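You operate a simulated robot arm through the tools that you are given. There is no shell and no other tool. Be economical: measure what you need, move in short steps, check, and stop when the job is done.

You are at the controls of a simulated two-armed robot. One attempt, no reset.

Task
On the top of the brown desk, fold the blue cloth in half.

Only the result counts: the job must be done as asked and must still hold three seconds after the hand-in. Knocking over, shifting, dropping, spilling or breaking anything else fails it. Flat cloth is picked up by pressing the open fingertips on it (5 to 10 N) and closing them slowly along it; thin cloth reads only 2 to 8 mm in the jaws.

Robot
Two 6-joint arms with two-finger parallel grippers on one trunk, on a base that drives. Base frame: it is fixed to the floor where the robot stands at the start and does not move with it; the origin is under the middle of the robot, x ahead of it, y to its left, z up; the surface under the hand at the start is at about z = 0.75. Units: m, rad, N and s.
The left shoulder is at the start at [0.28, 0.185, 0.955], the right one opposite. With the tool pointing down near the work surface each hand reaches from about 0.56 to 0.94 m from the robot's upright axis, wherever it stands, measured 20 degrees to its own side. Places, roughly: top of the brown desk [0.9, 0.1, 0.8]. Payload 1.57 kg a hand.
Tool frame (each hand has its own): the origin (TCP) lies between the finger pads and is the grasp point; the fingertips stand 0.03 m ahead of it; z points along the fingers, y is the line along which they close. The gripper opens to 0.08 m. The fingers are 0.017 m wide and 0.012 m thick; the gripper's body (0.04 by 0.082 m) begins 0.08 m behind the TCP.
Orientation is that of the tool frame in the base frame, as a unit quaternion [x, y, z, w]. With the fingers straight down and closing along the base's y, the tool's x points along the base's -x, its y along +y and its z along -z.

Tools
- The arms move only by the tool servo_tool. It takes "left_deltas", "right_deltas" or both (then of equal length, played together; a hand with none holds still); each is a list of rows, each an object of numbers (a shift or turn left out is 0, a gripper value left out holds the last): "dx", "dy", "dz": the shift along the tool's x, y, z in cm; "wx", "wy", "wz": the turn, a rotation vector about the tool's x, y, z in rad. In form: [{"dx": .., "dy": .., "dz": .., "wx": .., "wy": .., "wz": ..}, ...]. A call has 1 to 10 rows; each row is the pose to reach, as a shift and turn from the pose commanded when the call began, along the tool's axes at that moment. "left_gripper" and "right_gripper" are, for a hand that has rows, the gripper command, from -1 (fully open) to 1 (shut), values between in proportion, set as the call begins (left out, the last holds). Each row takes 0.2 s and may step no farther than 0.05 m and 0.15 rad from the row before; otherwise, or with a gripper value out of range, the whole call is refused. A pose out of reach is approached as far as the arm can. The call stops where the force on the tool passes 40 N (or 10 N more than at its start, if that is more) or the arm is blocked; 0.2 s more then pass. The fingers move at their own pace (about 0.153 m/s each) and stop on an object; they squeeze with about 43 N. The grip force told is the motor's: it shows also when the fingers shut on nothing. Time passes only in rows, and 0.2 s behind the last, so rows that repeat a pose let the fingers close. The reply holds the time, the measured pose of the TCP, the force on the tool along the base axes, the opening and the grip force, in the units named above and with some noise, with the torque about the TCP (base axes, N m) and any sound that the robot's microphone picked up.
- Cameras (640 x 400 px; columns grow to the right, rows downward): "scene" is now at [0.228, 0.0326, 1.3927]; the picture's right is [0.43, -0.90, 0.00], its down [-0.68, -0.32, -0.65] and it looks along [0.59, 0.28, -0.76] (base axes); focal length 273 px, centre (320, 200). "left" rides on the left gripper at [0.072, 0.007, -0.122] in its tool frame; the picture's right is [-0.09, 1.00, 0.00], its down [-0.84, -0.08, -0.54] and it looks along [-0.54, -0.05, 0.84] (tool axes); focal length 238 px, centre (320, 200). "right" rides on the right gripper at [0.072, -0.007, -0.122] in its tool frame; the picture's right is [0.09, 1.00, 0.00], its down [-0.84, 0.08, -0.54] and it looks along [-0.54, 0.05, 0.84] (tool axes); focal length 238 px, centre (320, 200). There is no depth. A picture from a camera that has moved, and an enlarged one, comes with that camera's place and axes in the base frame and with its lens.
- get_image(camera): a new picture of that camera. The clock stands still meanwhile.
- lift_body(by): slides the trunk up (or, below 0, down) by that many m; the arms and the scene camera ride with it, the base frame stays. It gives what a move gives, with no picture.
- roll_base(legs): drives the robot by 1 to 6 legs, each [ahead, turn to the left] in m and rad, along the robot's own axes; the way and the turn of a leg run together, so that a leg with both is an arc; at most 1.5 m and 3.142 rad a leg. The arms and the cameras ride along, it lands a little off, and it stops where it bumps. It gives what a move gives.
- pan_tilt(pan, tilt): turns the head with the scene camera to pan (to the left, within 1.501 rad either way) and tilt (down, from -0.506 to 1.204), counted from straight ahead of the robot. It gives what a move gives.
- inspect(camera, box): a new picture of the part [left, top, right, bottom] of that camera's present view, enlarged. The clock stands still meanwhile.
- sign_off(): hands the job in; it is judged then, once.

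Work in short steps. Places have to be worked out from the pictures, the camera data and where the tool is seen: move nearer, look again, correct. Check each grasp and each placing, and mend what went wrong. You have 120 turns and 108 pictures in all, those below and enlarged ones among them. Open the grippers and draw the arms clear of the work before you hand the job in, unless the task says otherwise; then end with one line.

The tools are called as name(argument=value, ...) on one line, values as JSON. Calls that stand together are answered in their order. servo_tool: Moves the arms, as the interface text tells. Its arguments: {"type":"object","properties":{"left_deltas":{"type":"array","items":{"type":"object","properties":{"dx":{"type":"number"},"dy":{"type":"number"},"dz":{"type":"number"},"wx":{"type":"number"},"wy":{"type":"number"},"wz":{"type":"number"}}}},"left_gripper":{"type":"number"},"right_deltas":{"type":"array","items":{"type":"object","properties":{"dx":{"type":"number"},"dy":{"type":"number"},"dz":{"type":"number"},"wx":{"type":"number"},"wy":{"type":"number"},"wz":{"type":"number"}}}},"right_gripper":{"type":"number"}},"required":[]} The other tools are called the same way: lift_body (by) slides the trunk up or down; roll_base (legs) drives the base; pan_tilt (pan, tilt) turns the head that bears the scene camera; get_image (camera) takes a picture; inspect (camera, box) takes an enlarged picture of a part of a camera's view; sign_off () hands the job in.

At the start:

```text
time_s: 0.0
left_ee_pos: [0.4832, 0.3542, 1.0775]
left_ee_rot: [-0.001, 1.0, 0.0, 0.0]
left_force: [0.5, -0.2, 0.1]
left_torque: [-0.02, -0.01, -0.01]
left_finger_gap: 0.0802
left_gripper_force: 0.1
right_ee_pos: [0.6044, -0.0753, 0.9062]
right_ee_rot: [0.0, 1.0, 0.0, 0.001]
right_force: [0.1, -0.5, 0.1]
right_torque: [-0.01, 0.01, 0.01]
right_finger_gap: 0.08
right_gripper_force: 0.0
trunk travel left (down, up): [-0.65, 0.34]
robot x, y, heading: [-0.0019, 0.0003, 0.004]
head pan, tilt: [0.443, 0.857]
```

scene: 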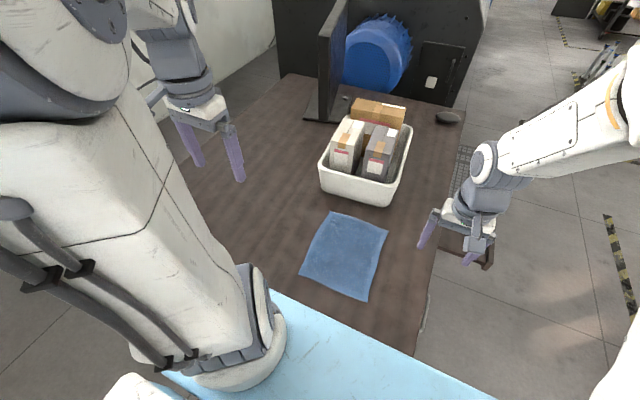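
right: 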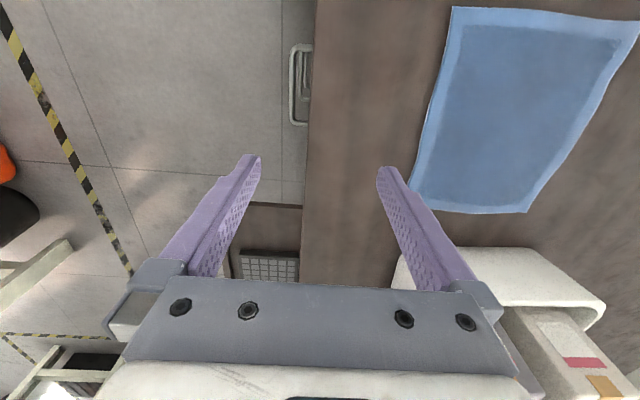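
left: 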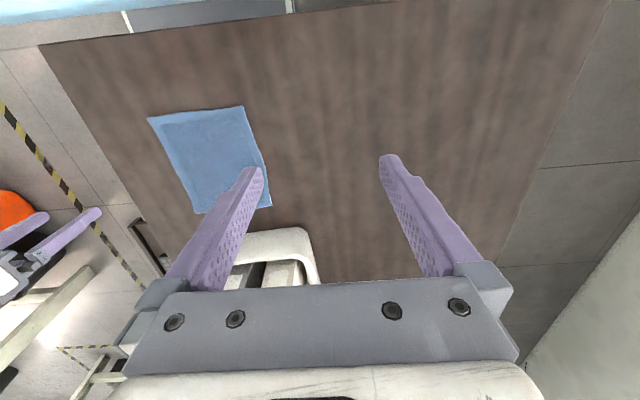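

The cloth spans roughly x 0.49–0.71 and y 0.04–0.22, so its near edge is too close for the left arm. I'll back up about 9 cm and then look again.

roll_base(legs=[[-0.09, 0.0]])

pan_tilt(pan=0.2, tilt=0.8)

get_image(camera="scene")

get_image(camera="right")

```text
time_s: 1.1
left_ee_pos: [0.3913, 0.3534, 1.078]
left_ee_rot: [-0.001, 1.0, 0.0, 0.0]
left_force: [-0.2, -0.2, -0.5]
left_torque: [-0.02, 0.05, 0.03]
left_finger_gap: 0.0801
left_gripper_force: 0.1
right_ee_pos: [0.514, -0.0736, 0.9069]
right_ee_rot: [0.0, 1.0, 0.0, 0.001]
right_force: [0.0, -1.6, -0.8]
right_torque: [-0.01, 0.01, -0.02]
right_finger_gap: 0.0802
right_gripper_force: 0.0
trunk travel left (down, up): [-0.65, 0.34]
robot x, y, heading: [-0.0903, -0.0006, 0.002]
head pan, tilt: [0.443, 0.857]
```

```text
time_s: 1.9
left_ee_pos: [0.391, 0.3532, 1.0764]
left_ee_rot: [0.0, 1.0, 0.0, 0.0]
left_force: [-0.2, 0.7, -0.5]
left_torque: [0.02, -0.03, -0.01]
left_finger_gap: 0.0802
left_gripper_force: 0.1
right_ee_pos: [0.5132, -0.0752, 0.9067]
right_ee_rot: [0.0, 1.0, 0.0, 0.0]
right_force: [-0.1, 0.1, 0.2]
right_torque: [-0.01, 0.0, -0.01]
right_finger_gap: 0.0801
right_gripper_force: 0.1
trunk travel left (down, up): [-0.65, 0.34]
robot x, y, heading: [-0.0947, -0.0015, 0.003]
head pan, tilt: [0.201, 0.799]
```

```text
104 pictures are left
camera scene: at [0.146, 0.0155, 1.3973], right [0.2, -0.98, 0.0], down [-0.7, -0.14, -0.7], along [0.68, 0.14, -0.72], focal length 273 px, centre (320, 200)
```

scene: 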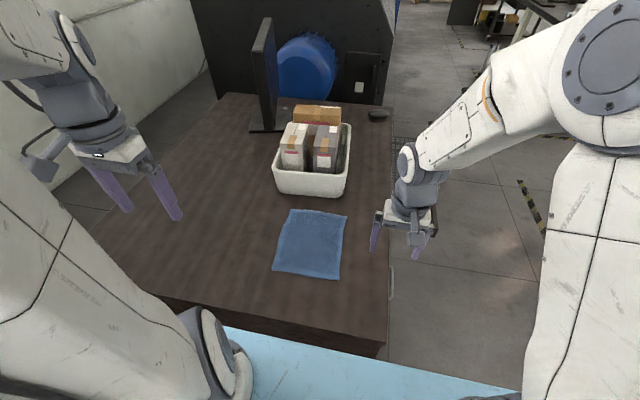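

```text
103 pictures are left
camera right: at [0.4422, -0.0823, 1.0276], right [-0.09, 1.0, 0.0], down [0.84, 0.08, 0.54], along [0.54, 0.05, -0.84], focal length 238 px, centre (320, 200)
```

right: 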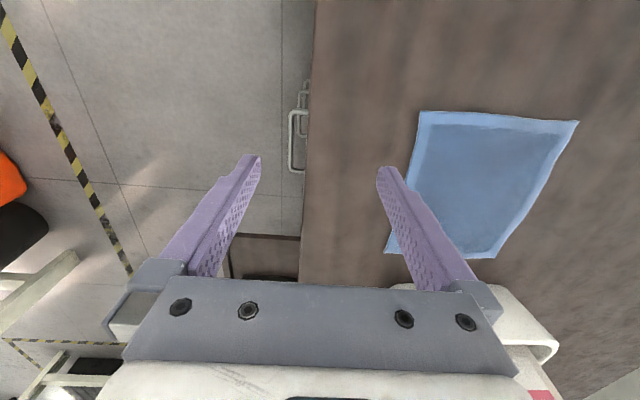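

I'll enlarge the cloth to measure its corners more exactly.

inspect(camera="scene", box=[250, 150, 410, 250])

inspect(camera="scene", box=[250, 200, 410, 300])

```text
4.00 times, centred on (330, 200) of scene
camera zoom: at [0.146, 0.0155, 1.3973], right [0.2, -0.98, 0.0], down [-0.7, -0.14, -0.7], along [0.68, 0.14, -0.72], focal length 1093 px, centre (280, 200)
```

zoom: 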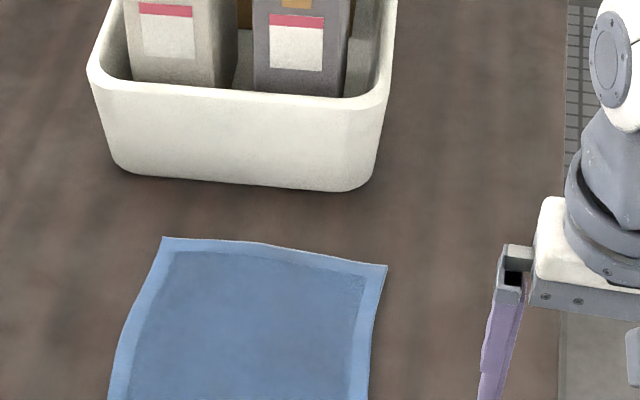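

```text
4.00 times, centred on (330, 250) of scene
camera zoom: at [0.146, 0.0155, 1.3973], right [0.2, -0.98, 0.0], down [-0.7, -0.14, -0.7], along [0.68, 0.14, -0.72], focal length 1093 px, centre (280, 0)
```

zoom: 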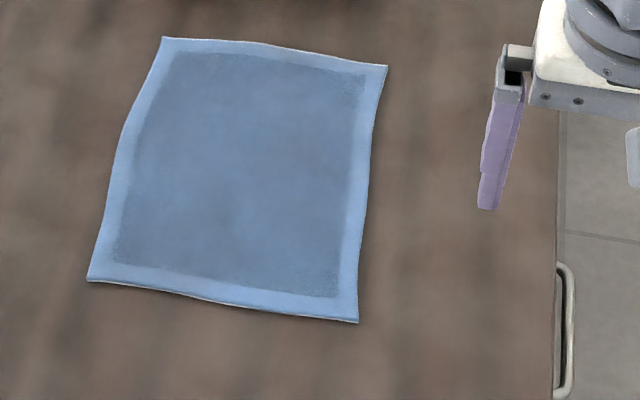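

At desk height 0.75 the cloth corners come out at about far-left (0.703, 0.226), far-right (0.709, 0.047), near-right (0.491, 0.036) and near-left (0.483, 0.216). I plan to pinch the far corners with both hands and bring them to the near edge, so first I move both hands above the far corners.

servo_tool(left_deltas=[{"dx": -3.3, "dy": -1.7, "dz": 2.3}, {"dx": -6.6, "dy": -3.4, "dz": 4.6}, {"dx": -10, "dy": -5, "dz": 6.9}, {"dx": -13.3, "dy": -6.8, "dz": 9.2}, {"dx": -16.7, "dy": -8.5, "dz": 11.5}, {"dx": -20, "dy": -10.2, "dz": 13.8}, {"dx": -23.4, "dy": -11.9, "dz": 16.1}, {"dx": -26.7, "dy": -13.5, "dz": 18.4}, {"dx": -30.1, "dy": -15.2, "dz": 20.6}, {"dx": -30.1, "dy": -15.2, "dz": 20.6}], right_deltas=[{"dx": -2, "dy": 1.6, "dz": 0.4}, {"dx": -4, "dy": 3.2, "dz": 0.8}, {"dx": -6, "dy": 4.8, "dz": 1.2}, {"dx": -8, "dy": 6.4, "dz": 1.6}, {"dx": -10, "dy": 8, "dz": 2}, {"dx": -12, "dy": 9.6, "dz": 2.4}, {"dx": -14, "dy": 11.2, "dz": 2.8}, {"dx": -16, "dy": 12.8, "dz": 3.2}, {"dx": -18.2, "dy": 14.6, "dz": 3.7}, {"dx": -18.2, "dy": 14.6, "dz": 3.7}], left_gripper=0.25, right_gripper=0.25)

get_image(camera="left")

get_image(camera="right")

get_image(camera="scene")

```text
time_s: 4.1
left_ee_pos: [0.6923, 0.2019, 0.8719]
left_ee_rot: [0.0, 1.0, 0.0, 0.0]
left_force: [-0.1, -0.2, 0.4]
left_torque: [-0.02, 0.02, 0.02]
left_finger_gap: 0.0301
left_gripper_force: 0.1
right_ee_pos: [0.6945, 0.0712, 0.8682]
right_ee_rot: [0.0, 1.0, 0.0, 0.0]
right_force: [0.5, -0.4, 0.3]
right_torque: [-0.05, 0.01, 0.0]
right_finger_gap: 0.03
right_gripper_force: 0.0
trunk travel left (down, up): [-0.65, 0.34]
robot x, y, heading: [-0.0934, -0.0024, 0.003]
head pan, tilt: [0.201, 0.799]
```

```text
100 pictures are left
camera left: at [0.62, 0.2095, 0.9933], right [0.09, 1.0, 0.0], down [0.84, -0.08, 0.54], along [0.54, -0.05, -0.84], focal length 238 px, centre (320, 200)
```

left: 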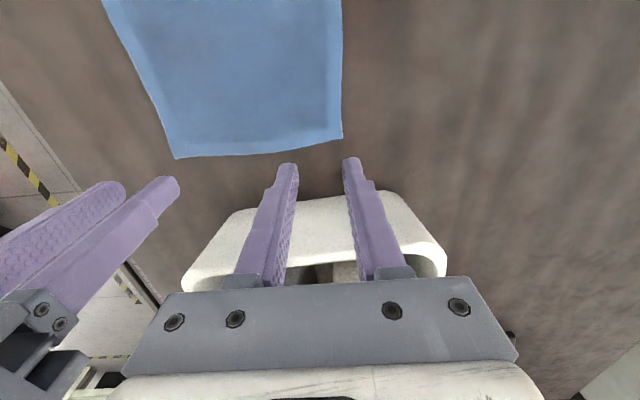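

```text
99 pictures are left
camera right: at [0.6244, 0.0632, 0.9903], right [-0.09, 1.0, 0.0], down [0.84, 0.08, 0.54], along [0.54, 0.05, -0.84], focal length 238 px, centre (320, 200)
```

right: 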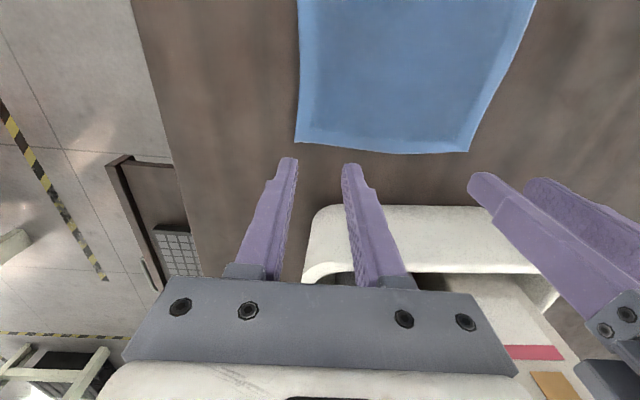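

```text
98 pictures are left
camera scene: at [0.1463, 0.0154, 1.3972], right [0.2, -0.98, 0.0], down [-0.7, -0.14, -0.7], along [0.68, 0.14, -0.72], focal length 273 px, centre (320, 200)
```

scene: 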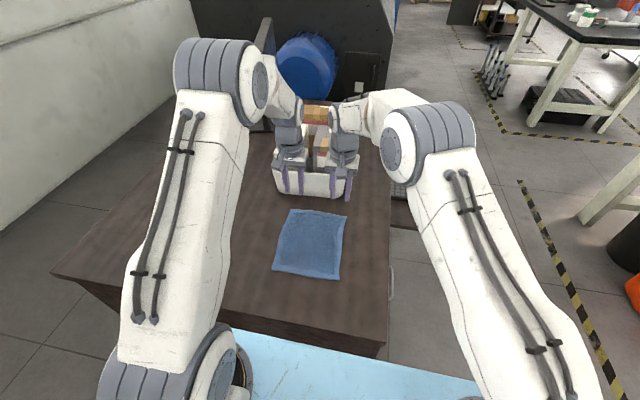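

The wrist views confirm the far corners at about (0.701, 0.225) and (0.708, 0.046), with the desk at about 0.75. I lower both hands over the pinch points to just above the cloth.

servo_tool(left_deltas=[{"dy": -0.4, "dz": 2.5}, {"dx": 0.1, "dy": -0.7, "dz": 5}, {"dx": 0.1, "dy": -0.7, "dz": 7.0}, {"dx": 0.1, "dy": -0.7, "dz": 8.0}, {"dx": 0.1, "dy": -0.7, "dz": 8.2}], right_deltas=[{"dy": 0.3, "dz": 2.2}, {"dx": 0.0, "dy": 0.5, "dz": 4.7}, {"dx": 0, "dy": 0.5, "dz": 6.6}, {"dx": 0, "dy": 0.5, "dz": 7.6}, {"dx": 0, "dy": 0.5, "dz": 7.8}])

get_image(camera="left")

get_image(camera="right")

```text
time_s: 5.3
left_ee_pos: [0.691, 0.195, 0.7903]
left_ee_rot: [0.0, 1.0, 0.0, -0.001]
left_force: [0.2, 0.4, -0.5]
left_torque: [0.04, 0.02, -0.04]
left_finger_gap: 0.0299
left_gripper_force: 0.1
right_ee_pos: [0.6946, 0.0755, 0.7911]
right_ee_rot: [0.0, 1.0, 0.001, 0.0]
right_force: [0.3, -0.4, -0.2]
right_torque: [-0.01, 0.01, 0.02]
right_finger_gap: 0.03
right_gripper_force: 0.1
trunk travel left (down, up): [-0.65, 0.34]
robot x, y, heading: [-0.0935, 0.0019, -0.001]
head pan, tilt: [0.201, 0.799]
```

```text
97 pictures are left
camera left: at [0.6185, 0.2022, 0.9114], right [0.09, 1.0, 0.0], down [0.84, -0.08, 0.54], along [0.54, -0.05, -0.84], focal length 238 px, centre (320, 200)
```

left: 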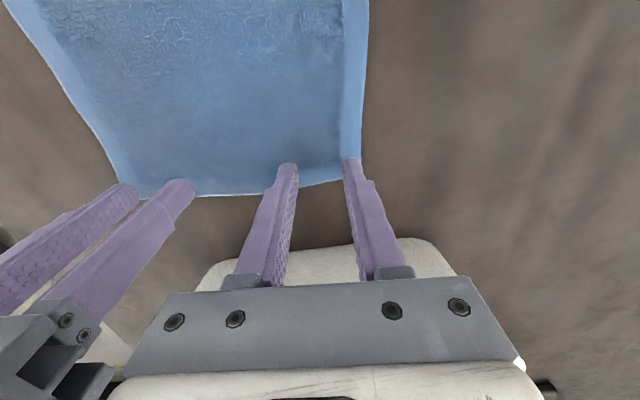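

```text
96 pictures are left
camera right: at [0.6242, 0.0682, 0.9125], right [-0.09, 1.0, 0.0], down [0.84, 0.08, 0.54], along [0.54, 0.05, -0.84], focal length 238 px, centre (320, 200)
```

right: 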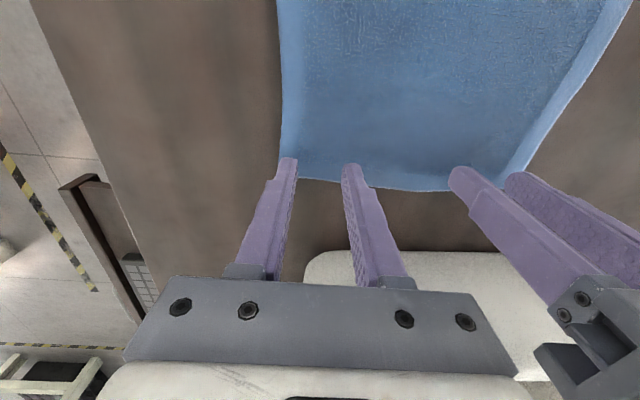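

The tips sit over the cloth corners, inside the edges. I creep down to find contact.

servo_tool(left_deltas=[{"dz": 0.3}, {"dz": 0.6}, {"dz": 0.8}, {"dz": 0.8}], right_deltas=[{"dz": 0.3}, {"dz": 0.6}, {"dz": 0.8}, {"dz": 0.8}])

```text
time_s: 6.3
left_ee_pos: [0.6922, 0.1944, 0.7833]
left_ee_rot: [0.0, 1.0, 0.0, 0.001]
left_force: [-1.4, 0.4, 10.2]
left_torque: [0.03, 0.05, 0.01]
left_finger_gap: 0.0302
left_gripper_force: 0.0
right_ee_pos: [0.6952, 0.0768, 0.7844]
right_ee_rot: [0.001, 1.0, 0.0, 0.0]
right_force: [0.5, -0.4, 3.7]
right_torque: [-0.04, 0.0, 0.01]
right_finger_gap: 0.03
right_gripper_force: 0.1
trunk travel left (down, up): [-0.65, 0.34]
robot x, y, heading: [-0.0892, -0.0008, -0.001]
head pan, tilt: [0.201, 0.799]
```

Left reads 10 N and right 3.7 N. I even these out and begin closing slowly.

servo_tool(left_deltas=[{"dz": -0.05}, {"dz": -0.05}], right_deltas=[{"dz": 0.1}, {"dz": 0.1}], left_gripper=0.4, right_gripper=0.4)

servo_tool(left_deltas=[{"dz": 0}], right_deltas=[{"dz": 0}], left_gripper=0.55, right_gripper=0.55)

```text
time_s: 6.9
left_ee_pos: [0.6927, 0.1946, 0.7835]
left_ee_rot: [0.0, 1.0, 0.0, 0.0]
left_force: [1.8, -1.6, 8.5]
left_torque: [-0.04, -0.05, 0.02]
left_finger_gap: 0.0232
left_gripper_force: 0.0
right_ee_pos: [0.6964, 0.0764, 0.7827]
right_ee_rot: [0.001, 1.0, 0.0, 0.001]
right_force: [0.0, 1.0, 7.4]
right_torque: [0.0, 0.02, 0.03]
right_finger_gap: 0.0227
right_gripper_force: 0.0
trunk travel left (down, up): [-0.65, 0.34]
robot x, y, heading: [-0.0941, -0.0001, 0.0]
head pan, tilt: [0.201, 0.799]
```

```text
time_s: 7.3
left_ee_pos: [0.6909, 0.1943, 0.7825]
left_ee_rot: [0.0, 1.0, 0.0, 0.002]
left_force: [1.3, -0.8, 11.0]
left_torque: [-0.07, -0.05, 0.02]
left_finger_gap: 0.0174
left_gripper_force: 0.0
right_ee_pos: [0.6952, 0.0758, 0.7834]
right_ee_rot: [0.001, 1.0, 0.0, 0.002]
right_force: [0.6, 1.9, 8.9]
right_torque: [0.07, -0.02, -0.01]
right_finger_gap: 0.0175
right_gripper_force: 0.0
trunk travel left (down, up): [-0.65, 0.34]
robot x, y, heading: [-0.0912, 0.0007, 0.001]
head pan, tilt: [0.201, 0.799]
```

Forces are in range, so I keep closing and ease the left hand slightly.

servo_tool(left_deltas=[{"dz": -0.05}, {"dz": -0.05}], right_deltas=[{"dz": 0}, {"dz": 0}], left_gripper=0.7, right_gripper=0.7)

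servo_tool(left_deltas=[{"dz": 0}], right_deltas=[{"dz": 0}], left_gripper=0.85, right_gripper=0.85)

servo_tool(left_deltas=[{"dz": 0}, {"dz": 0}], right_deltas=[{"dz": 0}, {"dz": 0}], left_gripper=1, right_gripper=1)

get_image(camera="left")

get_image(camera="right")

```text
time_s: 7.9
left_ee_pos: [0.69, 0.1953, 0.7843]
left_ee_rot: [0.0, 1.0, 0.0, 0.0]
left_force: [1.7, -1.7, 7.1]
left_torque: [-0.1, -0.05, -0.01]
left_finger_gap: 0.0122
left_gripper_force: 0.5
right_ee_pos: [0.695, 0.0758, 0.7828]
right_ee_rot: [0.0, 1.0, 0.001, 0.0]
right_force: [0.1, 3.0, 10.1]
right_torque: [0.12, 0.02, 0.02]
right_finger_gap: 0.0129
right_gripper_force: 0.3
trunk travel left (down, up): [-0.65, 0.34]
robot x, y, heading: [-0.0918, -0.0036, -0.005]
head pan, tilt: [0.201, 0.799]
```

```text
time_s: 8.3
left_ee_pos: [0.6913, 0.1952, 0.784]
left_ee_rot: [0.0, 1.0, 0.0, 0.0]
left_force: [1.0, -5.0, 5.6]
left_torque: [-0.16, -0.02, 0.04]
left_finger_gap: 0.0092
left_gripper_force: 2.1
right_ee_pos: [0.6958, 0.0756, 0.7835]
right_ee_rot: [0.001, 1.0, 0.001, 0.001]
right_force: [0.1, 4.7, 10.6]
right_torque: [0.18, 0.02, 0.0]
right_finger_gap: 0.0063
right_gripper_force: 5.5
trunk travel left (down, up): [-0.65, 0.34]
robot x, y, heading: [-0.0903, -0.0003, 0.004]
head pan, tilt: [0.201, 0.799]
```

```text
time_s: 8.9
left_ee_pos: [0.6897, 0.193, 0.7832]
left_ee_rot: [0.0, 1.0, -0.001, 0.0]
left_force: [0.1, -13.2, 5.4]
left_torque: [-0.42, -0.02, -0.01]
left_finger_gap: 0.0041
left_gripper_force: 24.7
right_ee_pos: [0.6955, 0.0778, 0.7826]
right_ee_rot: [-0.001, 1.0, 0.001, 0.001]
right_force: [-0.2, 13.5, 9.9]
right_torque: [0.45, 0.03, 0.0]
right_finger_gap: 0.0039
right_gripper_force: 24.5
trunk travel left (down, up): [-0.65, 0.34]
robot x, y, heading: [-0.0918, 0.0015, -0.001]
head pan, tilt: [0.201, 0.799]
```

```text
95 pictures are left
camera left: at [0.6179, 0.2013, 0.9051], right [0.09, 1.0, 0.0], down [0.84, -0.08, 0.54], along [0.54, -0.05, -0.84], focal length 238 px, centre (320, 200)
```

left: 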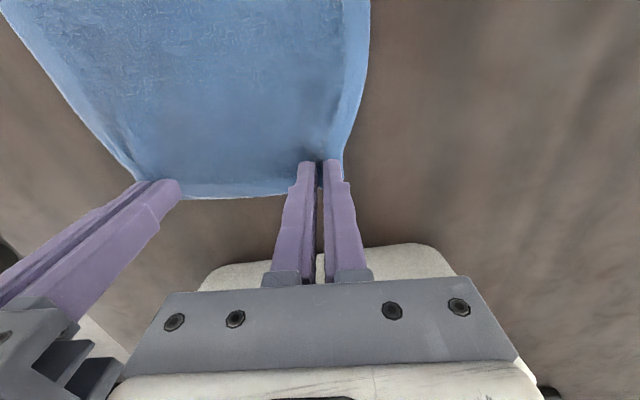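

```text
94 pictures are left
camera right: at [0.6236, 0.0696, 0.9044], right [-0.09, 1.0, 0.0], down [0.84, 0.08, 0.54], along [0.54, 0.05, -0.84], focal length 238 px, centre (320, 200)
```

right: 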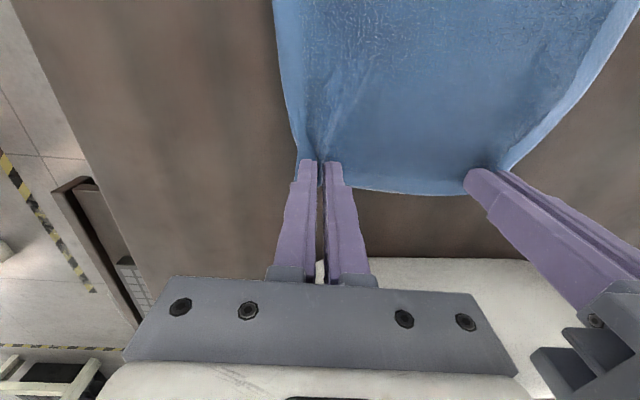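

Both grips read 4 mm with cloth bunched in the jaws, though it is taut between the hands. I relax inward 4 mm each and lift 3 cm to check.

servo_tool(left_deltas=[{"dy": -0.4, "dz": -0.3}, {"dx": 0.2, "dy": -0.4, "dz": -1.5}, {"dx": 0.5, "dy": -0.4, "dz": -3}, {"dx": 0.5, "dy": -0.4, "dz": -3}], right_deltas=[{"dy": 0.4, "dz": -0.3}, {"dx": 0.2, "dy": 0.4, "dz": -1.5}, {"dx": 0.5, "dy": 0.4, "dz": -3}, {"dx": 0.5, "dy": 0.4, "dz": -3}])

get_image(camera="left")

inspect(camera="scene", box=[250, 180, 410, 280])

```text
time_s: 9.9
left_ee_pos: [0.6865, 0.1905, 0.813]
left_ee_rot: [0.0, 1.0, 0.0, 0.0]
left_force: [1.1, -2.5, 0.6]
left_torque: [-0.06, -0.01, -0.03]
left_finger_gap: 0.0038
left_gripper_force: 24.1
right_ee_pos: [0.6888, 0.0799, 0.812]
right_ee_rot: [0.001, 1.0, -0.001, -0.001]
right_force: [-1.2, 2.2, 0.7]
right_torque: [0.07, 0.01, 0.0]
right_finger_gap: 0.0041
right_gripper_force: 24.7
trunk travel left (down, up): [-0.65, 0.34]
robot x, y, heading: [-0.0893, 0.0013, -0.001]
head pan, tilt: [0.201, 0.799]
```

```text
93 pictures are left
camera left: at [0.6135, 0.1983, 0.9346], right [0.09, 1.0, 0.0], down [0.84, -0.08, 0.54], along [0.54, -0.05, -0.84], focal length 238 px, centre (320, 200)
```

left: 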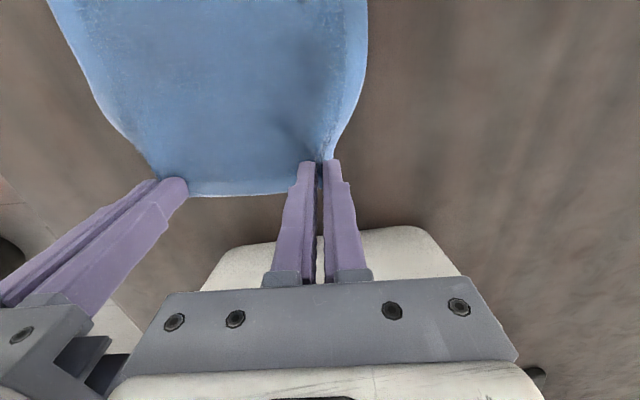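

```text
4.00 times, centred on (330, 230) of scene
camera zoom: at [0.1459, 0.0154, 1.3973], right [0.2, -0.98, 0.0], down [-0.7, -0.14, -0.7], along [0.68, 0.14, -0.72], focal length 1093 px, centre (280, 80)
```

zoom: 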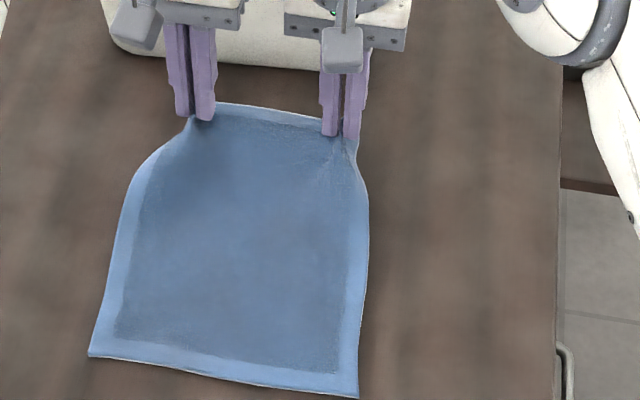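

The cloth came up with no slip. To turn the edge over properly I want the fingers tilted forward for the placing, which needs more room, so I first raise along the fold arc with some slack before backing the base.

servo_tool(left_deltas=[{"dx": 0.8, "dz": -1.2}, {"dx": 1.7, "dz": -2.4}, {"dx": 2.7, "dz": -3.3}, {"dx": 4.5, "dz": -3.6}, {"dx": 6.7, "dz": -3.8}, {"dx": 6.7, "dz": -3.8}], right_deltas=[{"dx": 0.8, "dz": -1.2}, {"dx": 1.7, "dz": -2.4}, {"dx": 2.7, "dz": -3.3}, {"dx": 4.5, "dz": -3.6}, {"dx": 6.7, "dz": -3.8}, {"dx": 6.7, "dz": -3.8}])

get_image(camera="scene")

get_image(camera="right")

```text
time_s: 11.3
left_ee_pos: [0.6187, 0.1907, 0.8507]
left_ee_rot: [0.0, 1.0, 0.0, 0.0]
left_force: [0.0, -0.2, -0.1]
left_torque: [-0.01, 0.0, 0.01]
left_finger_gap: 0.0033
left_gripper_force: 24.7
right_ee_pos: [0.6226, 0.0811, 0.8504]
right_ee_rot: [0.0, 1.0, 0.0, 0.0]
right_force: [-0.9, -0.2, 0.8]
right_torque: [0.05, 0.0, -0.03]
right_finger_gap: 0.0037
right_gripper_force: 24.5
trunk travel left (down, up): [-0.65, 0.34]
robot x, y, heading: [-0.0917, 0.0004, 0.002]
head pan, tilt: [0.201, 0.799]
```

```text
91 pictures are left
camera scene: at [0.1459, 0.0154, 1.3973], right [0.2, -0.98, 0.0], down [-0.7, -0.14, -0.7], along [0.68, 0.14, -0.72], focal length 273 px, centre (320, 200)
```

scene: 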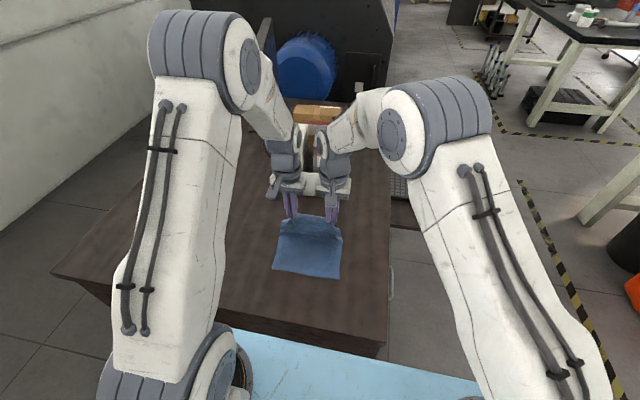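

```text
90 pictures are left
camera right: at [0.5524, 0.0734, 0.9719], right [-0.09, 1.0, 0.0], down [0.84, 0.08, 0.54], along [0.54, 0.05, -0.84], focal length 238 px, centre (320, 200)
```

right: 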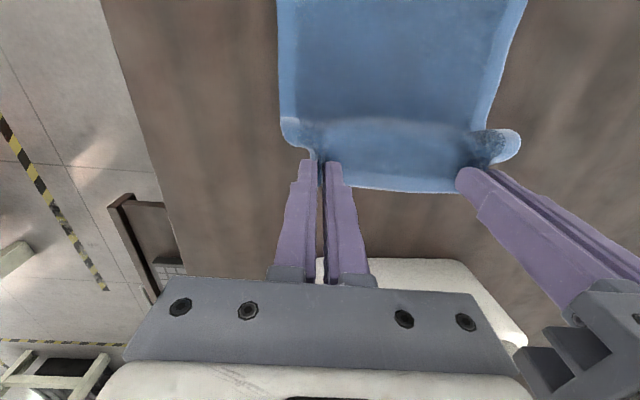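

The cloth is held and bulges toward the robot, as it should. I back the base in small steps and return the hands forward each time.

roll_base(legs=[[-0.06, 0.0]])

servo_tool(left_deltas=[{"dx": -3}, {"dx": -5.5}, {"dx": -5.5}], right_deltas=[{"dx": -3}, {"dx": -5.5}, {"dx": -5.5}])

roll_base(legs=[[-0.06, 0.0]])

get_image(camera="scene")

```text
time_s: 12.2
left_ee_pos: [0.5599, 0.1903, 0.8505]
left_ee_rot: [0.0, 1.0, 0.0, 0.0]
left_force: [1.5, -0.8, 0.2]
left_torque: [-0.01, 0.0, -0.05]
left_finger_gap: 0.0035
left_gripper_force: 24.5
right_ee_pos: [0.5638, 0.0813, 0.8499]
right_ee_rot: [0.0, 1.0, 0.0, 0.0]
right_force: [0.1, 0.3, 0.0]
right_torque: [0.01, 0.0, -0.03]
right_finger_gap: 0.0037
right_gripper_force: 25.0
trunk travel left (down, up): [-0.65, 0.34]
robot x, y, heading: [-0.153, -0.0029, -0.001]
head pan, tilt: [0.201, 0.799]
```

```text
time_s: 13.0
left_ee_pos: [0.6136, 0.1903, 0.8494]
left_ee_rot: [0.0, 1.0, 0.0, 0.0]
left_force: [0.7, -1.9, -0.4]
left_torque: [-0.05, -0.01, -0.01]
left_finger_gap: 0.0036
left_gripper_force: 24.5
right_ee_pos: [0.6192, 0.0806, 0.8494]
right_ee_rot: [0.0, 1.0, 0.0, 0.0]
right_force: [0.1, 0.4, -0.5]
right_torque: [0.04, 0.01, -0.02]
right_finger_gap: 0.0036
right_gripper_force: 24.6
trunk travel left (down, up): [-0.65, 0.34]
robot x, y, heading: [-0.1529, -0.0024, 0.002]
head pan, tilt: [0.201, 0.799]
```

```text
time_s: 14.0
left_ee_pos: [0.5524, 0.1893, 0.8512]
left_ee_rot: [0.0, 1.0, 0.0, 0.0]
left_force: [-0.6, -0.1, -0.2]
left_torque: [-0.04, 0.03, -0.02]
left_finger_gap: 0.0036
left_gripper_force: 24.3
right_ee_pos: [0.5576, 0.0807, 0.8504]
right_ee_rot: [-0.001, 1.0, -0.001, 0.0]
right_force: [0.7, 0.8, -0.1]
right_torque: [0.04, 0.02, 0.02]
right_finger_gap: 0.0036
right_gripper_force: 24.7
trunk travel left (down, up): [-0.65, 0.34]
robot x, y, heading: [-0.2139, 0.0017, -0.003]
head pan, tilt: [0.201, 0.799]
```

```text
89 pictures are left
camera scene: at [0.0245, 0.0153, 1.3972], right [0.2, -0.98, 0.0], down [-0.7, -0.14, -0.7], along [0.68, 0.14, -0.72], focal length 273 px, centre (320, 200)
```

scene: 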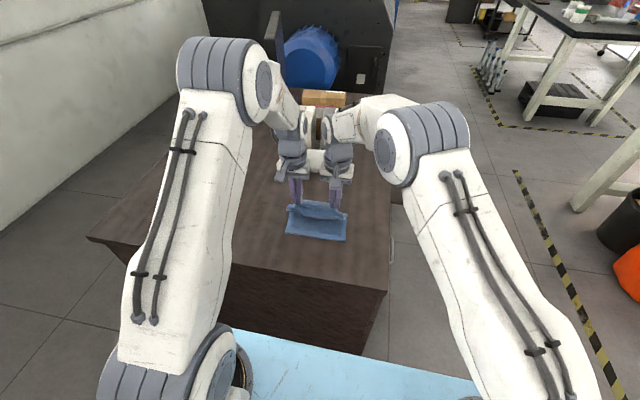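

Now I'll tilt the fingers forward about the pinch point, starting with a small step to confirm the sign.

servo_tool(left_deltas=[{"dx": 0.37, "dz": 0.03, "wy": -0.15}, {"dx": 0.74, "dz": 0.11, "wy": -0.3}], right_deltas=[{"dx": 0.37, "dz": 0.03, "wy": -0.15}, {"dx": 0.74, "dz": 0.11, "wy": -0.3}])

get_image(camera="left")

```text
time_s: 14.6
left_ee_pos: [0.5454, 0.19, 0.85]
left_ee_rot: [0.0, 0.989, 0.0, 0.15]
left_force: [0.3, -0.8, 0.3]
left_torque: [0.0, 0.05, -0.02]
left_finger_gap: 0.0036
left_gripper_force: 23.8
right_ee_pos: [0.551, 0.0812, 0.8497]
right_ee_rot: [0.0, 0.989, 0.002, 0.15]
right_force: [0.2, 0.9, 0.1]
right_torque: [0.0, 0.0, -0.04]
right_finger_gap: 0.0036
right_gripper_force: 24.1
trunk travel left (down, up): [-0.65, 0.34]
robot x, y, heading: [-0.2154, -0.0001, 0.002]
head pan, tilt: [0.201, 0.799]
```

```text
88 pictures are left
camera left: at [0.4397, 0.1976, 0.9444], right [0.09, 1.0, 0.03], down [0.64, -0.08, 0.77], along [0.77, -0.05, -0.64], focal length 238 px, centre (320, 200)
```

left: 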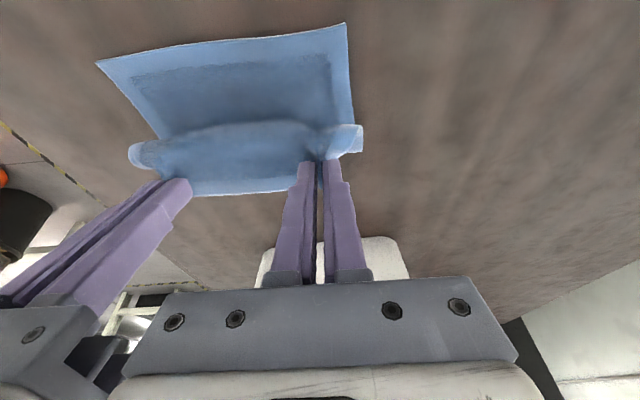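

The sign is right, so I continue to a 1.05 rad tilt.

servo_tool(left_deltas=[{"dx": 0.37, "dz": 0.03, "wy": -0.15}, {"dx": 0.74, "dz": 0.11, "wy": -0.3}, {"dx": 1.09, "dz": 0.25, "wy": -0.45}, {"dx": 1.41, "dz": 0.44, "wy": -0.6}, {"dx": 1.7, "dz": 0.67, "wy": -0.75}, {"dx": 1.7, "dz": 0.67, "wy": -0.75}], right_deltas=[{"dx": 0.37, "dz": 0.03, "wy": -0.15}, {"dx": 0.74, "dz": 0.11, "wy": -0.3}, {"dx": 1.09, "dz": 0.25, "wy": -0.45}, {"dx": 1.41, "dz": 0.44, "wy": -0.6}, {"dx": 1.7, "dz": 0.67, "wy": -0.75}, {"dx": 1.7, "dz": 0.67, "wy": -0.75}])

get_image(camera="left")

get_image(camera="scene")

```text
time_s: 16.0
left_ee_pos: [0.5301, 0.1897, 0.8373]
left_ee_rot: [-0.001, 0.865, 0.001, 0.502]
left_force: [-0.3, -0.3, -0.2]
left_torque: [0.01, 0.03, -0.03]
left_finger_gap: 0.0034
left_gripper_force: 24.7
right_ee_pos: [0.5367, 0.0811, 0.8375]
right_ee_rot: [0.0, 0.865, 0.0, 0.502]
right_force: [-0.3, 0.7, -0.4]
right_torque: [0.0, -0.02, 0.01]
right_finger_gap: 0.0036
right_gripper_force: 24.7
trunk travel left (down, up): [-0.65, 0.34]
robot x, y, heading: [-0.2138, 0.0013, -0.0]
head pan, tilt: [0.201, 0.799]
```

```text
87 pictures are left
camera left: at [0.3882, 0.1977, 0.8358], right [0.05, 1.0, 0.08], down [-0.05, -0.08, 1.0], along [1.0, -0.05, 0.05], focal length 238 px, centre (320, 200)
```

left: 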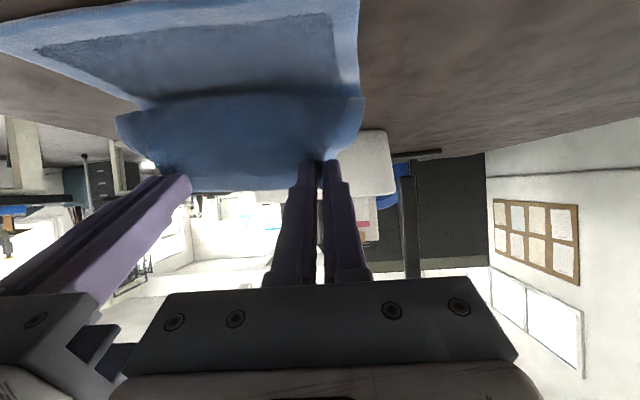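

```text
86 pictures are left
camera scene: at [0.0242, 0.0153, 1.3973], right [0.2, -0.98, 0.0], down [-0.7, -0.14, -0.7], along [0.68, 0.14, -0.72], focal length 273 px, centre (320, 200)
```

scene: 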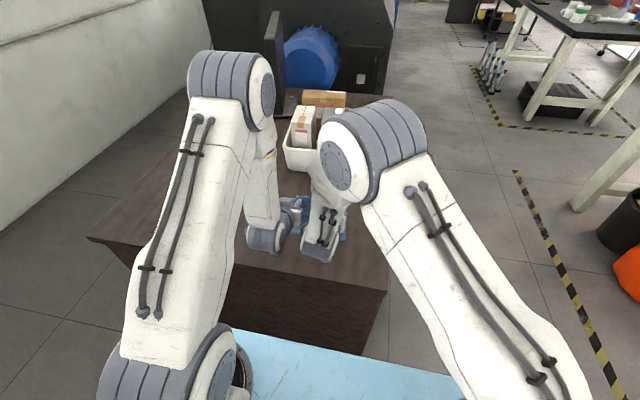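

The tilt is done and the camera has room below it. I now bring the pinch points down to just above the near edge (x≈0.50), sliding slightly right to follow the cloth's 0.05 rad yaw.

servo_tool(left_deltas=[{"dx": 1.76, "dy": -0.13, "dz": -0.43}, {"dx": 3.52, "dy": -0.25, "dz": -0.86}, {"dx": 5.28, "dy": -0.4, "dz": -1.29}, {"dx": 6.3, "dy": -0.5, "dz": -1.6}, {"dx": 6.5, "dy": -0.5, "dz": -1.7}], right_deltas=[{"dx": 1.8, "dy": -0.3, "dz": -0.5}, {"dx": 3.6, "dy": -0.6, "dz": -1.0}, {"dx": 5.4, "dy": -0.9, "dz": -1.5}, {"dx": 6.45, "dy": -1.2, "dz": -1.86}, {"dx": 6.65, "dy": -1.2, "dz": -1.96}])

get_image(camera="left")

get_image(camera="right")

inspect(camera="scene", box=[230, 150, 390, 250])

```text
time_s: 17.2
left_ee_pos: [0.4843, 0.185, 0.7898]
left_ee_rot: [0.001, 0.865, 0.0, 0.502]
left_force: [-0.1, 0.5, 0.5]
left_torque: [0.0, 0.01, -0.02]
left_finger_gap: 0.0035
left_gripper_force: 24.8
right_ee_pos: [0.5031, 0.0907, 0.8033]
right_ee_rot: [-0.001, 0.867, -0.008, 0.499]
right_force: [0.7, -0.2, -1.0]
right_torque: [-0.02, 0.03, -0.06]
right_finger_gap: 0.0038
right_gripper_force: 24.6
right hand out of reach, approached as far as the arm can: row 2, 3, 4, 5
trunk travel left (down, up): [-0.65, 0.34]
robot x, y, heading: [-0.2131, 0.0002, 0.002]
head pan, tilt: [0.201, 0.799]
```

```text
85 pictures are left
camera left: at [0.3414, 0.1927, 0.7879], right [0.05, 1.0, 0.08], down [-0.05, -0.08, 1.0], along [1.0, -0.05, 0.05], focal length 238 px, centre (320, 200)
```

left: 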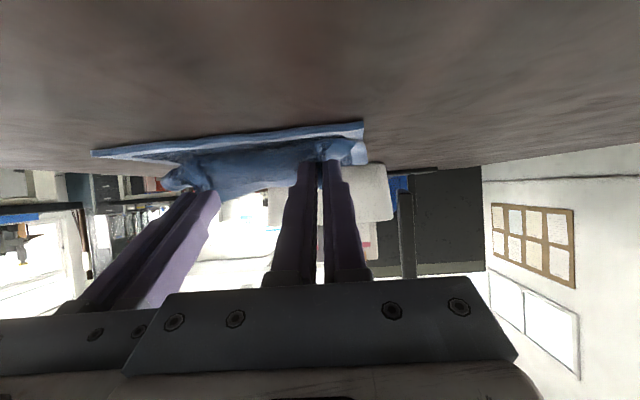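

```text
84 pictures are left
camera right: at [0.3625, 0.083, 0.8019], right [-0.04, 0.99, -0.09], down [-0.05, 0.09, 0.99], along [1.0, 0.04, 0.04], focal length 238 px, centre (320, 200)
```

right: 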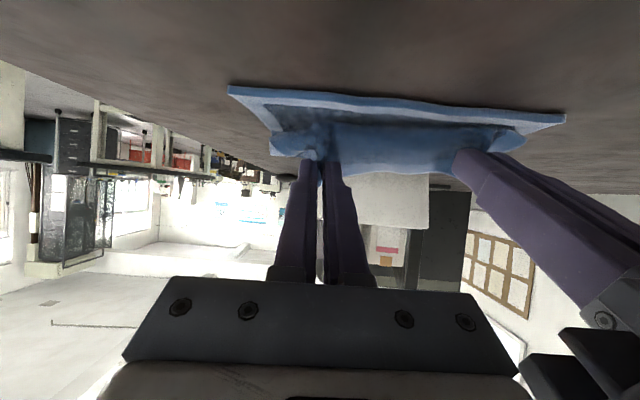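

```text
4.00 times, centred on (310, 200) of scene
camera zoom: at [0.0242, 0.0153, 1.3973], right [0.2, -0.98, 0.0], down [-0.7, -0.14, -0.7], along [0.68, 0.14, -0.72], focal length 1093 px, centre (360, 200)
```

zoom: 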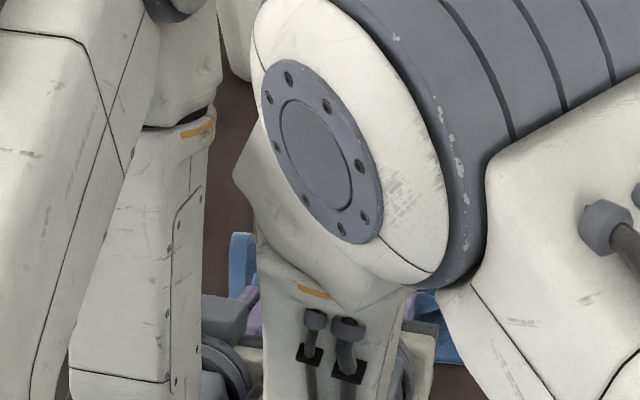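

The right arm hit a reach limit because it is folded too close, and the hands drifted near each other. I lift both forward and up a bit, then back the base more.

servo_tool(left_deltas=[{"dx": -1.7, "dz": 0.95}, {"dx": -3.4, "dz": 1.9}, {"dx": -5.09, "dz": 2.84}, {"dx": -5.09, "dz": 2.84}], right_deltas=[{"dx": -1.7, "dz": 0.95}, {"dx": -3.4, "dz": 1.9}, {"dx": -5.09, "dz": 2.84}, {"dx": -5.09, "dz": 2.84}])

```text
time_s: 18.2
left_ee_pos: [0.5334, 0.1851, 0.8207]
left_ee_rot: [-0.001, 0.865, 0.001, 0.501]
left_force: [0.3, 0.5, -0.2]
left_torque: [-0.02, 0.05, 0.0]
left_finger_gap: 0.0037
left_gripper_force: 24.2
right_ee_pos: [0.5543, 0.0903, 0.834]
right_ee_rot: [0.0, 0.865, 0.0, 0.501]
right_force: [-0.3, 0.0, -0.5]
right_torque: [-0.04, 0.0, -0.02]
right_finger_gap: 0.0037
right_gripper_force: 24.3
trunk travel left (down, up): [-0.65, 0.34]
robot x, y, heading: [-0.2195, -0.0018, -0.0]
head pan, tilt: [0.201, 0.799]
```

Now I correct the right hand sideways, match the left in x, and back the base up 6 cm more.

servo_tool(left_deltas=[{"dx": -1.0, "dz": 1.73}, {"dx": -1.0, "dz": 1.73}], right_deltas=[{"dy": -0.8}, {"dy": -1.5, "dx": 0.5}])

roll_base(legs=[[-0.06, 0.0]])

servo_tool(left_deltas=[{"dx": -1.5, "dz": 2.6}, {"dx": -2.5, "dz": 4.33}, {"dx": -2.5, "dz": 4.33}], right_deltas=[{"dx": -1.5, "dz": 2.6}, {"dx": -2.5, "dz": 4.33}, {"dx": -2.5, "dz": 4.33}])

roll_base(legs=[[-0.06, 0.0]])

get_image(camera="right")

get_image(camera="scene")

```text
time_s: 18.8
left_ee_pos: [0.5539, 0.1848, 0.8205]
left_ee_rot: [0.001, 0.865, -0.001, 0.502]
left_force: [-0.5, -0.7, -0.1]
left_torque: [0.01, -0.02, -0.06]
left_finger_gap: 0.0037
left_gripper_force: 24.0
right_ee_pos: [0.5509, 0.0759, 0.8298]
right_ee_rot: [-0.001, 0.865, 0.001, 0.501]
right_force: [1.2, 0.9, -0.1]
right_torque: [0.01, 0.02, 0.0]
right_finger_gap: 0.0036
right_gripper_force: 24.6
trunk travel left (down, up): [-0.65, 0.34]
robot x, y, heading: [-0.2125, 0.0012, 0.004]
head pan, tilt: [0.201, 0.799]
```

```text
time_s: 19.8
left_ee_pos: [0.4945, 0.1856, 0.8201]
left_ee_rot: [0.0, 0.865, 0.0, 0.501]
left_force: [0.1, -1.7, -0.3]
left_torque: [-0.02, 0.01, -0.05]
left_finger_gap: 0.0037
left_gripper_force: 24.3
right_ee_pos: [0.4913, 0.0763, 0.8298]
right_ee_rot: [0.0, 0.865, 0.0, 0.502]
right_force: [-0.3, 0.8, -0.2]
right_torque: [0.0, -0.03, 0.02]
right_finger_gap: 0.0038
right_gripper_force: 25.6
trunk travel left (down, up): [-0.65, 0.34]
robot x, y, heading: [-0.2734, 0.0017, -0.002]
head pan, tilt: [0.201, 0.799]
```

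```text
time_s: 20.6
left_ee_pos: [0.5433, 0.1857, 0.822]
left_ee_rot: [0.0, 0.866, 0.0, 0.5]
left_force: [0.2, -2.0, -0.1]
left_torque: [-0.03, 0.02, -0.03]
left_finger_gap: 0.0038
left_gripper_force: 24.5
right_ee_pos: [0.5404, 0.0763, 0.8303]
right_ee_rot: [0.0, 0.865, 0.0, 0.502]
right_force: [1.2, 1.6, -0.4]
right_torque: [0.02, 0.04, 0.01]
right_finger_gap: 0.0037
right_gripper_force: 24.9
trunk travel left (down, up): [-0.65, 0.34]
robot x, y, heading: [-0.2733, 0.002, 0.003]
head pan, tilt: [0.201, 0.799]
```

```text
time_s: 21.5
left_ee_pos: [0.4828, 0.1858, 0.8212]
left_ee_rot: [0.0, 0.865, 0.0, 0.501]
left_force: [0.9, -1.9, -0.5]
left_torque: [-0.01, 0.01, -0.01]
left_finger_gap: 0.0035
left_gripper_force: 24.3
right_ee_pos: [0.4812, 0.0758, 0.8302]
right_ee_rot: [0.0, 0.865, 0.0, 0.501]
right_force: [0.0, 1.1, -0.3]
right_torque: [0.04, -0.01, 0.03]
right_finger_gap: 0.0039
right_gripper_force: 24.6
trunk travel left (down, up): [-0.65, 0.34]
robot x, y, heading: [-0.3354, 0.002, 0.002]
head pan, tilt: [0.201, 0.799]
```

```text
82 pictures are left
camera right: at [0.3399, 0.0682, 0.8274], right [-0.05, 1.0, -0.08], down [-0.05, 0.08, 1.0], along [1.0, 0.05, 0.05], focal length 238 px, centre (320, 200)
```

right: 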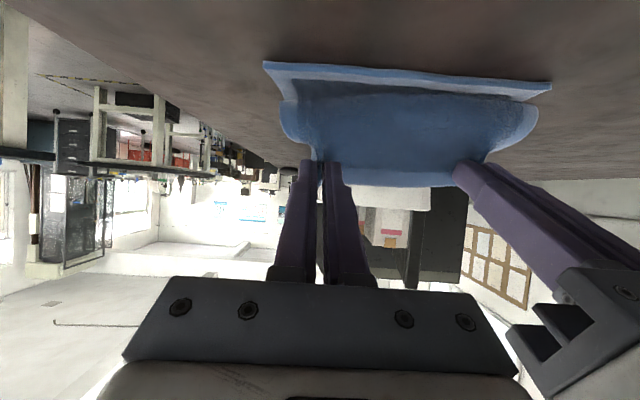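

```text
81 pictures are left
camera scene: at [-0.0966, 0.0154, 1.3972], right [0.2, -0.98, 0.0], down [-0.7, -0.14, -0.7], along [0.68, 0.14, -0.72], focal length 273 px, centre (320, 200)
```

scene: 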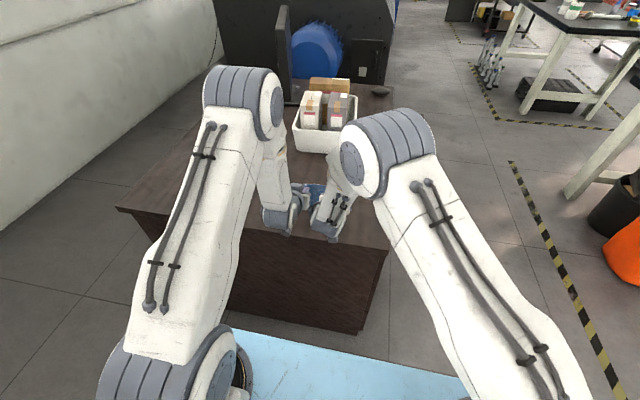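

The near edge runs from about (0.498, 0.033) to (0.486, 0.215), so the bottom layer stayed put. I lower both hands to release height over it.

servo_tool(left_deltas=[{"dx": 1.1, "dz": 0.4}, {"dx": 2.2, "dz": 0.8}, {"dx": 3.25, "dz": 1.17}, {"dx": 3.25, "dz": 1.17}], right_deltas=[{"dx": 1.2, "dy": -0.2, "dz": 0.8}, {"dx": 2.4, "dy": -0.5, "dz": 1.6}, {"dx": 3.53, "dy": -0.7, "dz": 2.49}, {"dx": 3.53, "dy": -0.7, "dz": 2.49}])

get_image(camera="left")

get_image(camera="right")

```text
time_s: 22.5
left_ee_pos: [0.4772, 0.1855, 0.7863]
left_ee_rot: [0.002, 0.865, -0.001, 0.501]
left_force: [1.3, -10.2, 1.0]
left_torque: [-0.17, -0.04, -0.29]
left_finger_gap: 0.0037
left_gripper_force: 24.5
right_ee_pos: [0.4835, 0.0692, 0.7877]
right_ee_rot: [-0.001, 0.865, 0.001, 0.502]
right_force: [-0.8, 11.3, 0.5]
right_torque: [0.17, -0.01, 0.34]
right_finger_gap: 0.0036
right_gripper_force: 24.6
trunk travel left (down, up): [-0.65, 0.34]
robot x, y, heading: [-0.3332, 0.0009, 0.004]
head pan, tilt: [0.201, 0.799]
```

```text
80 pictures are left
camera left: at [0.3345, 0.1929, 0.785], right [0.05, 1.0, 0.08], down [-0.05, -0.08, 1.0], along [1.0, -0.05, 0.05], focal length 238 px, centre (320, 200)
```

left: 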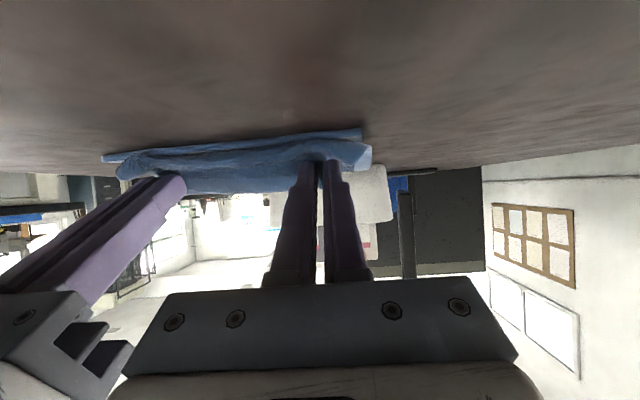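

```text
79 pictures are left
camera right: at [0.3432, 0.0617, 0.7848], right [-0.05, 1.0, -0.08], down [-0.06, 0.08, 1.0], along [1.0, 0.05, 0.05], focal length 238 px, centre (320, 200)
```

right: 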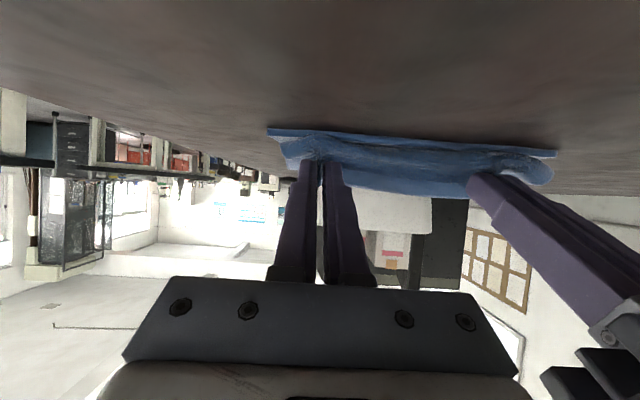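

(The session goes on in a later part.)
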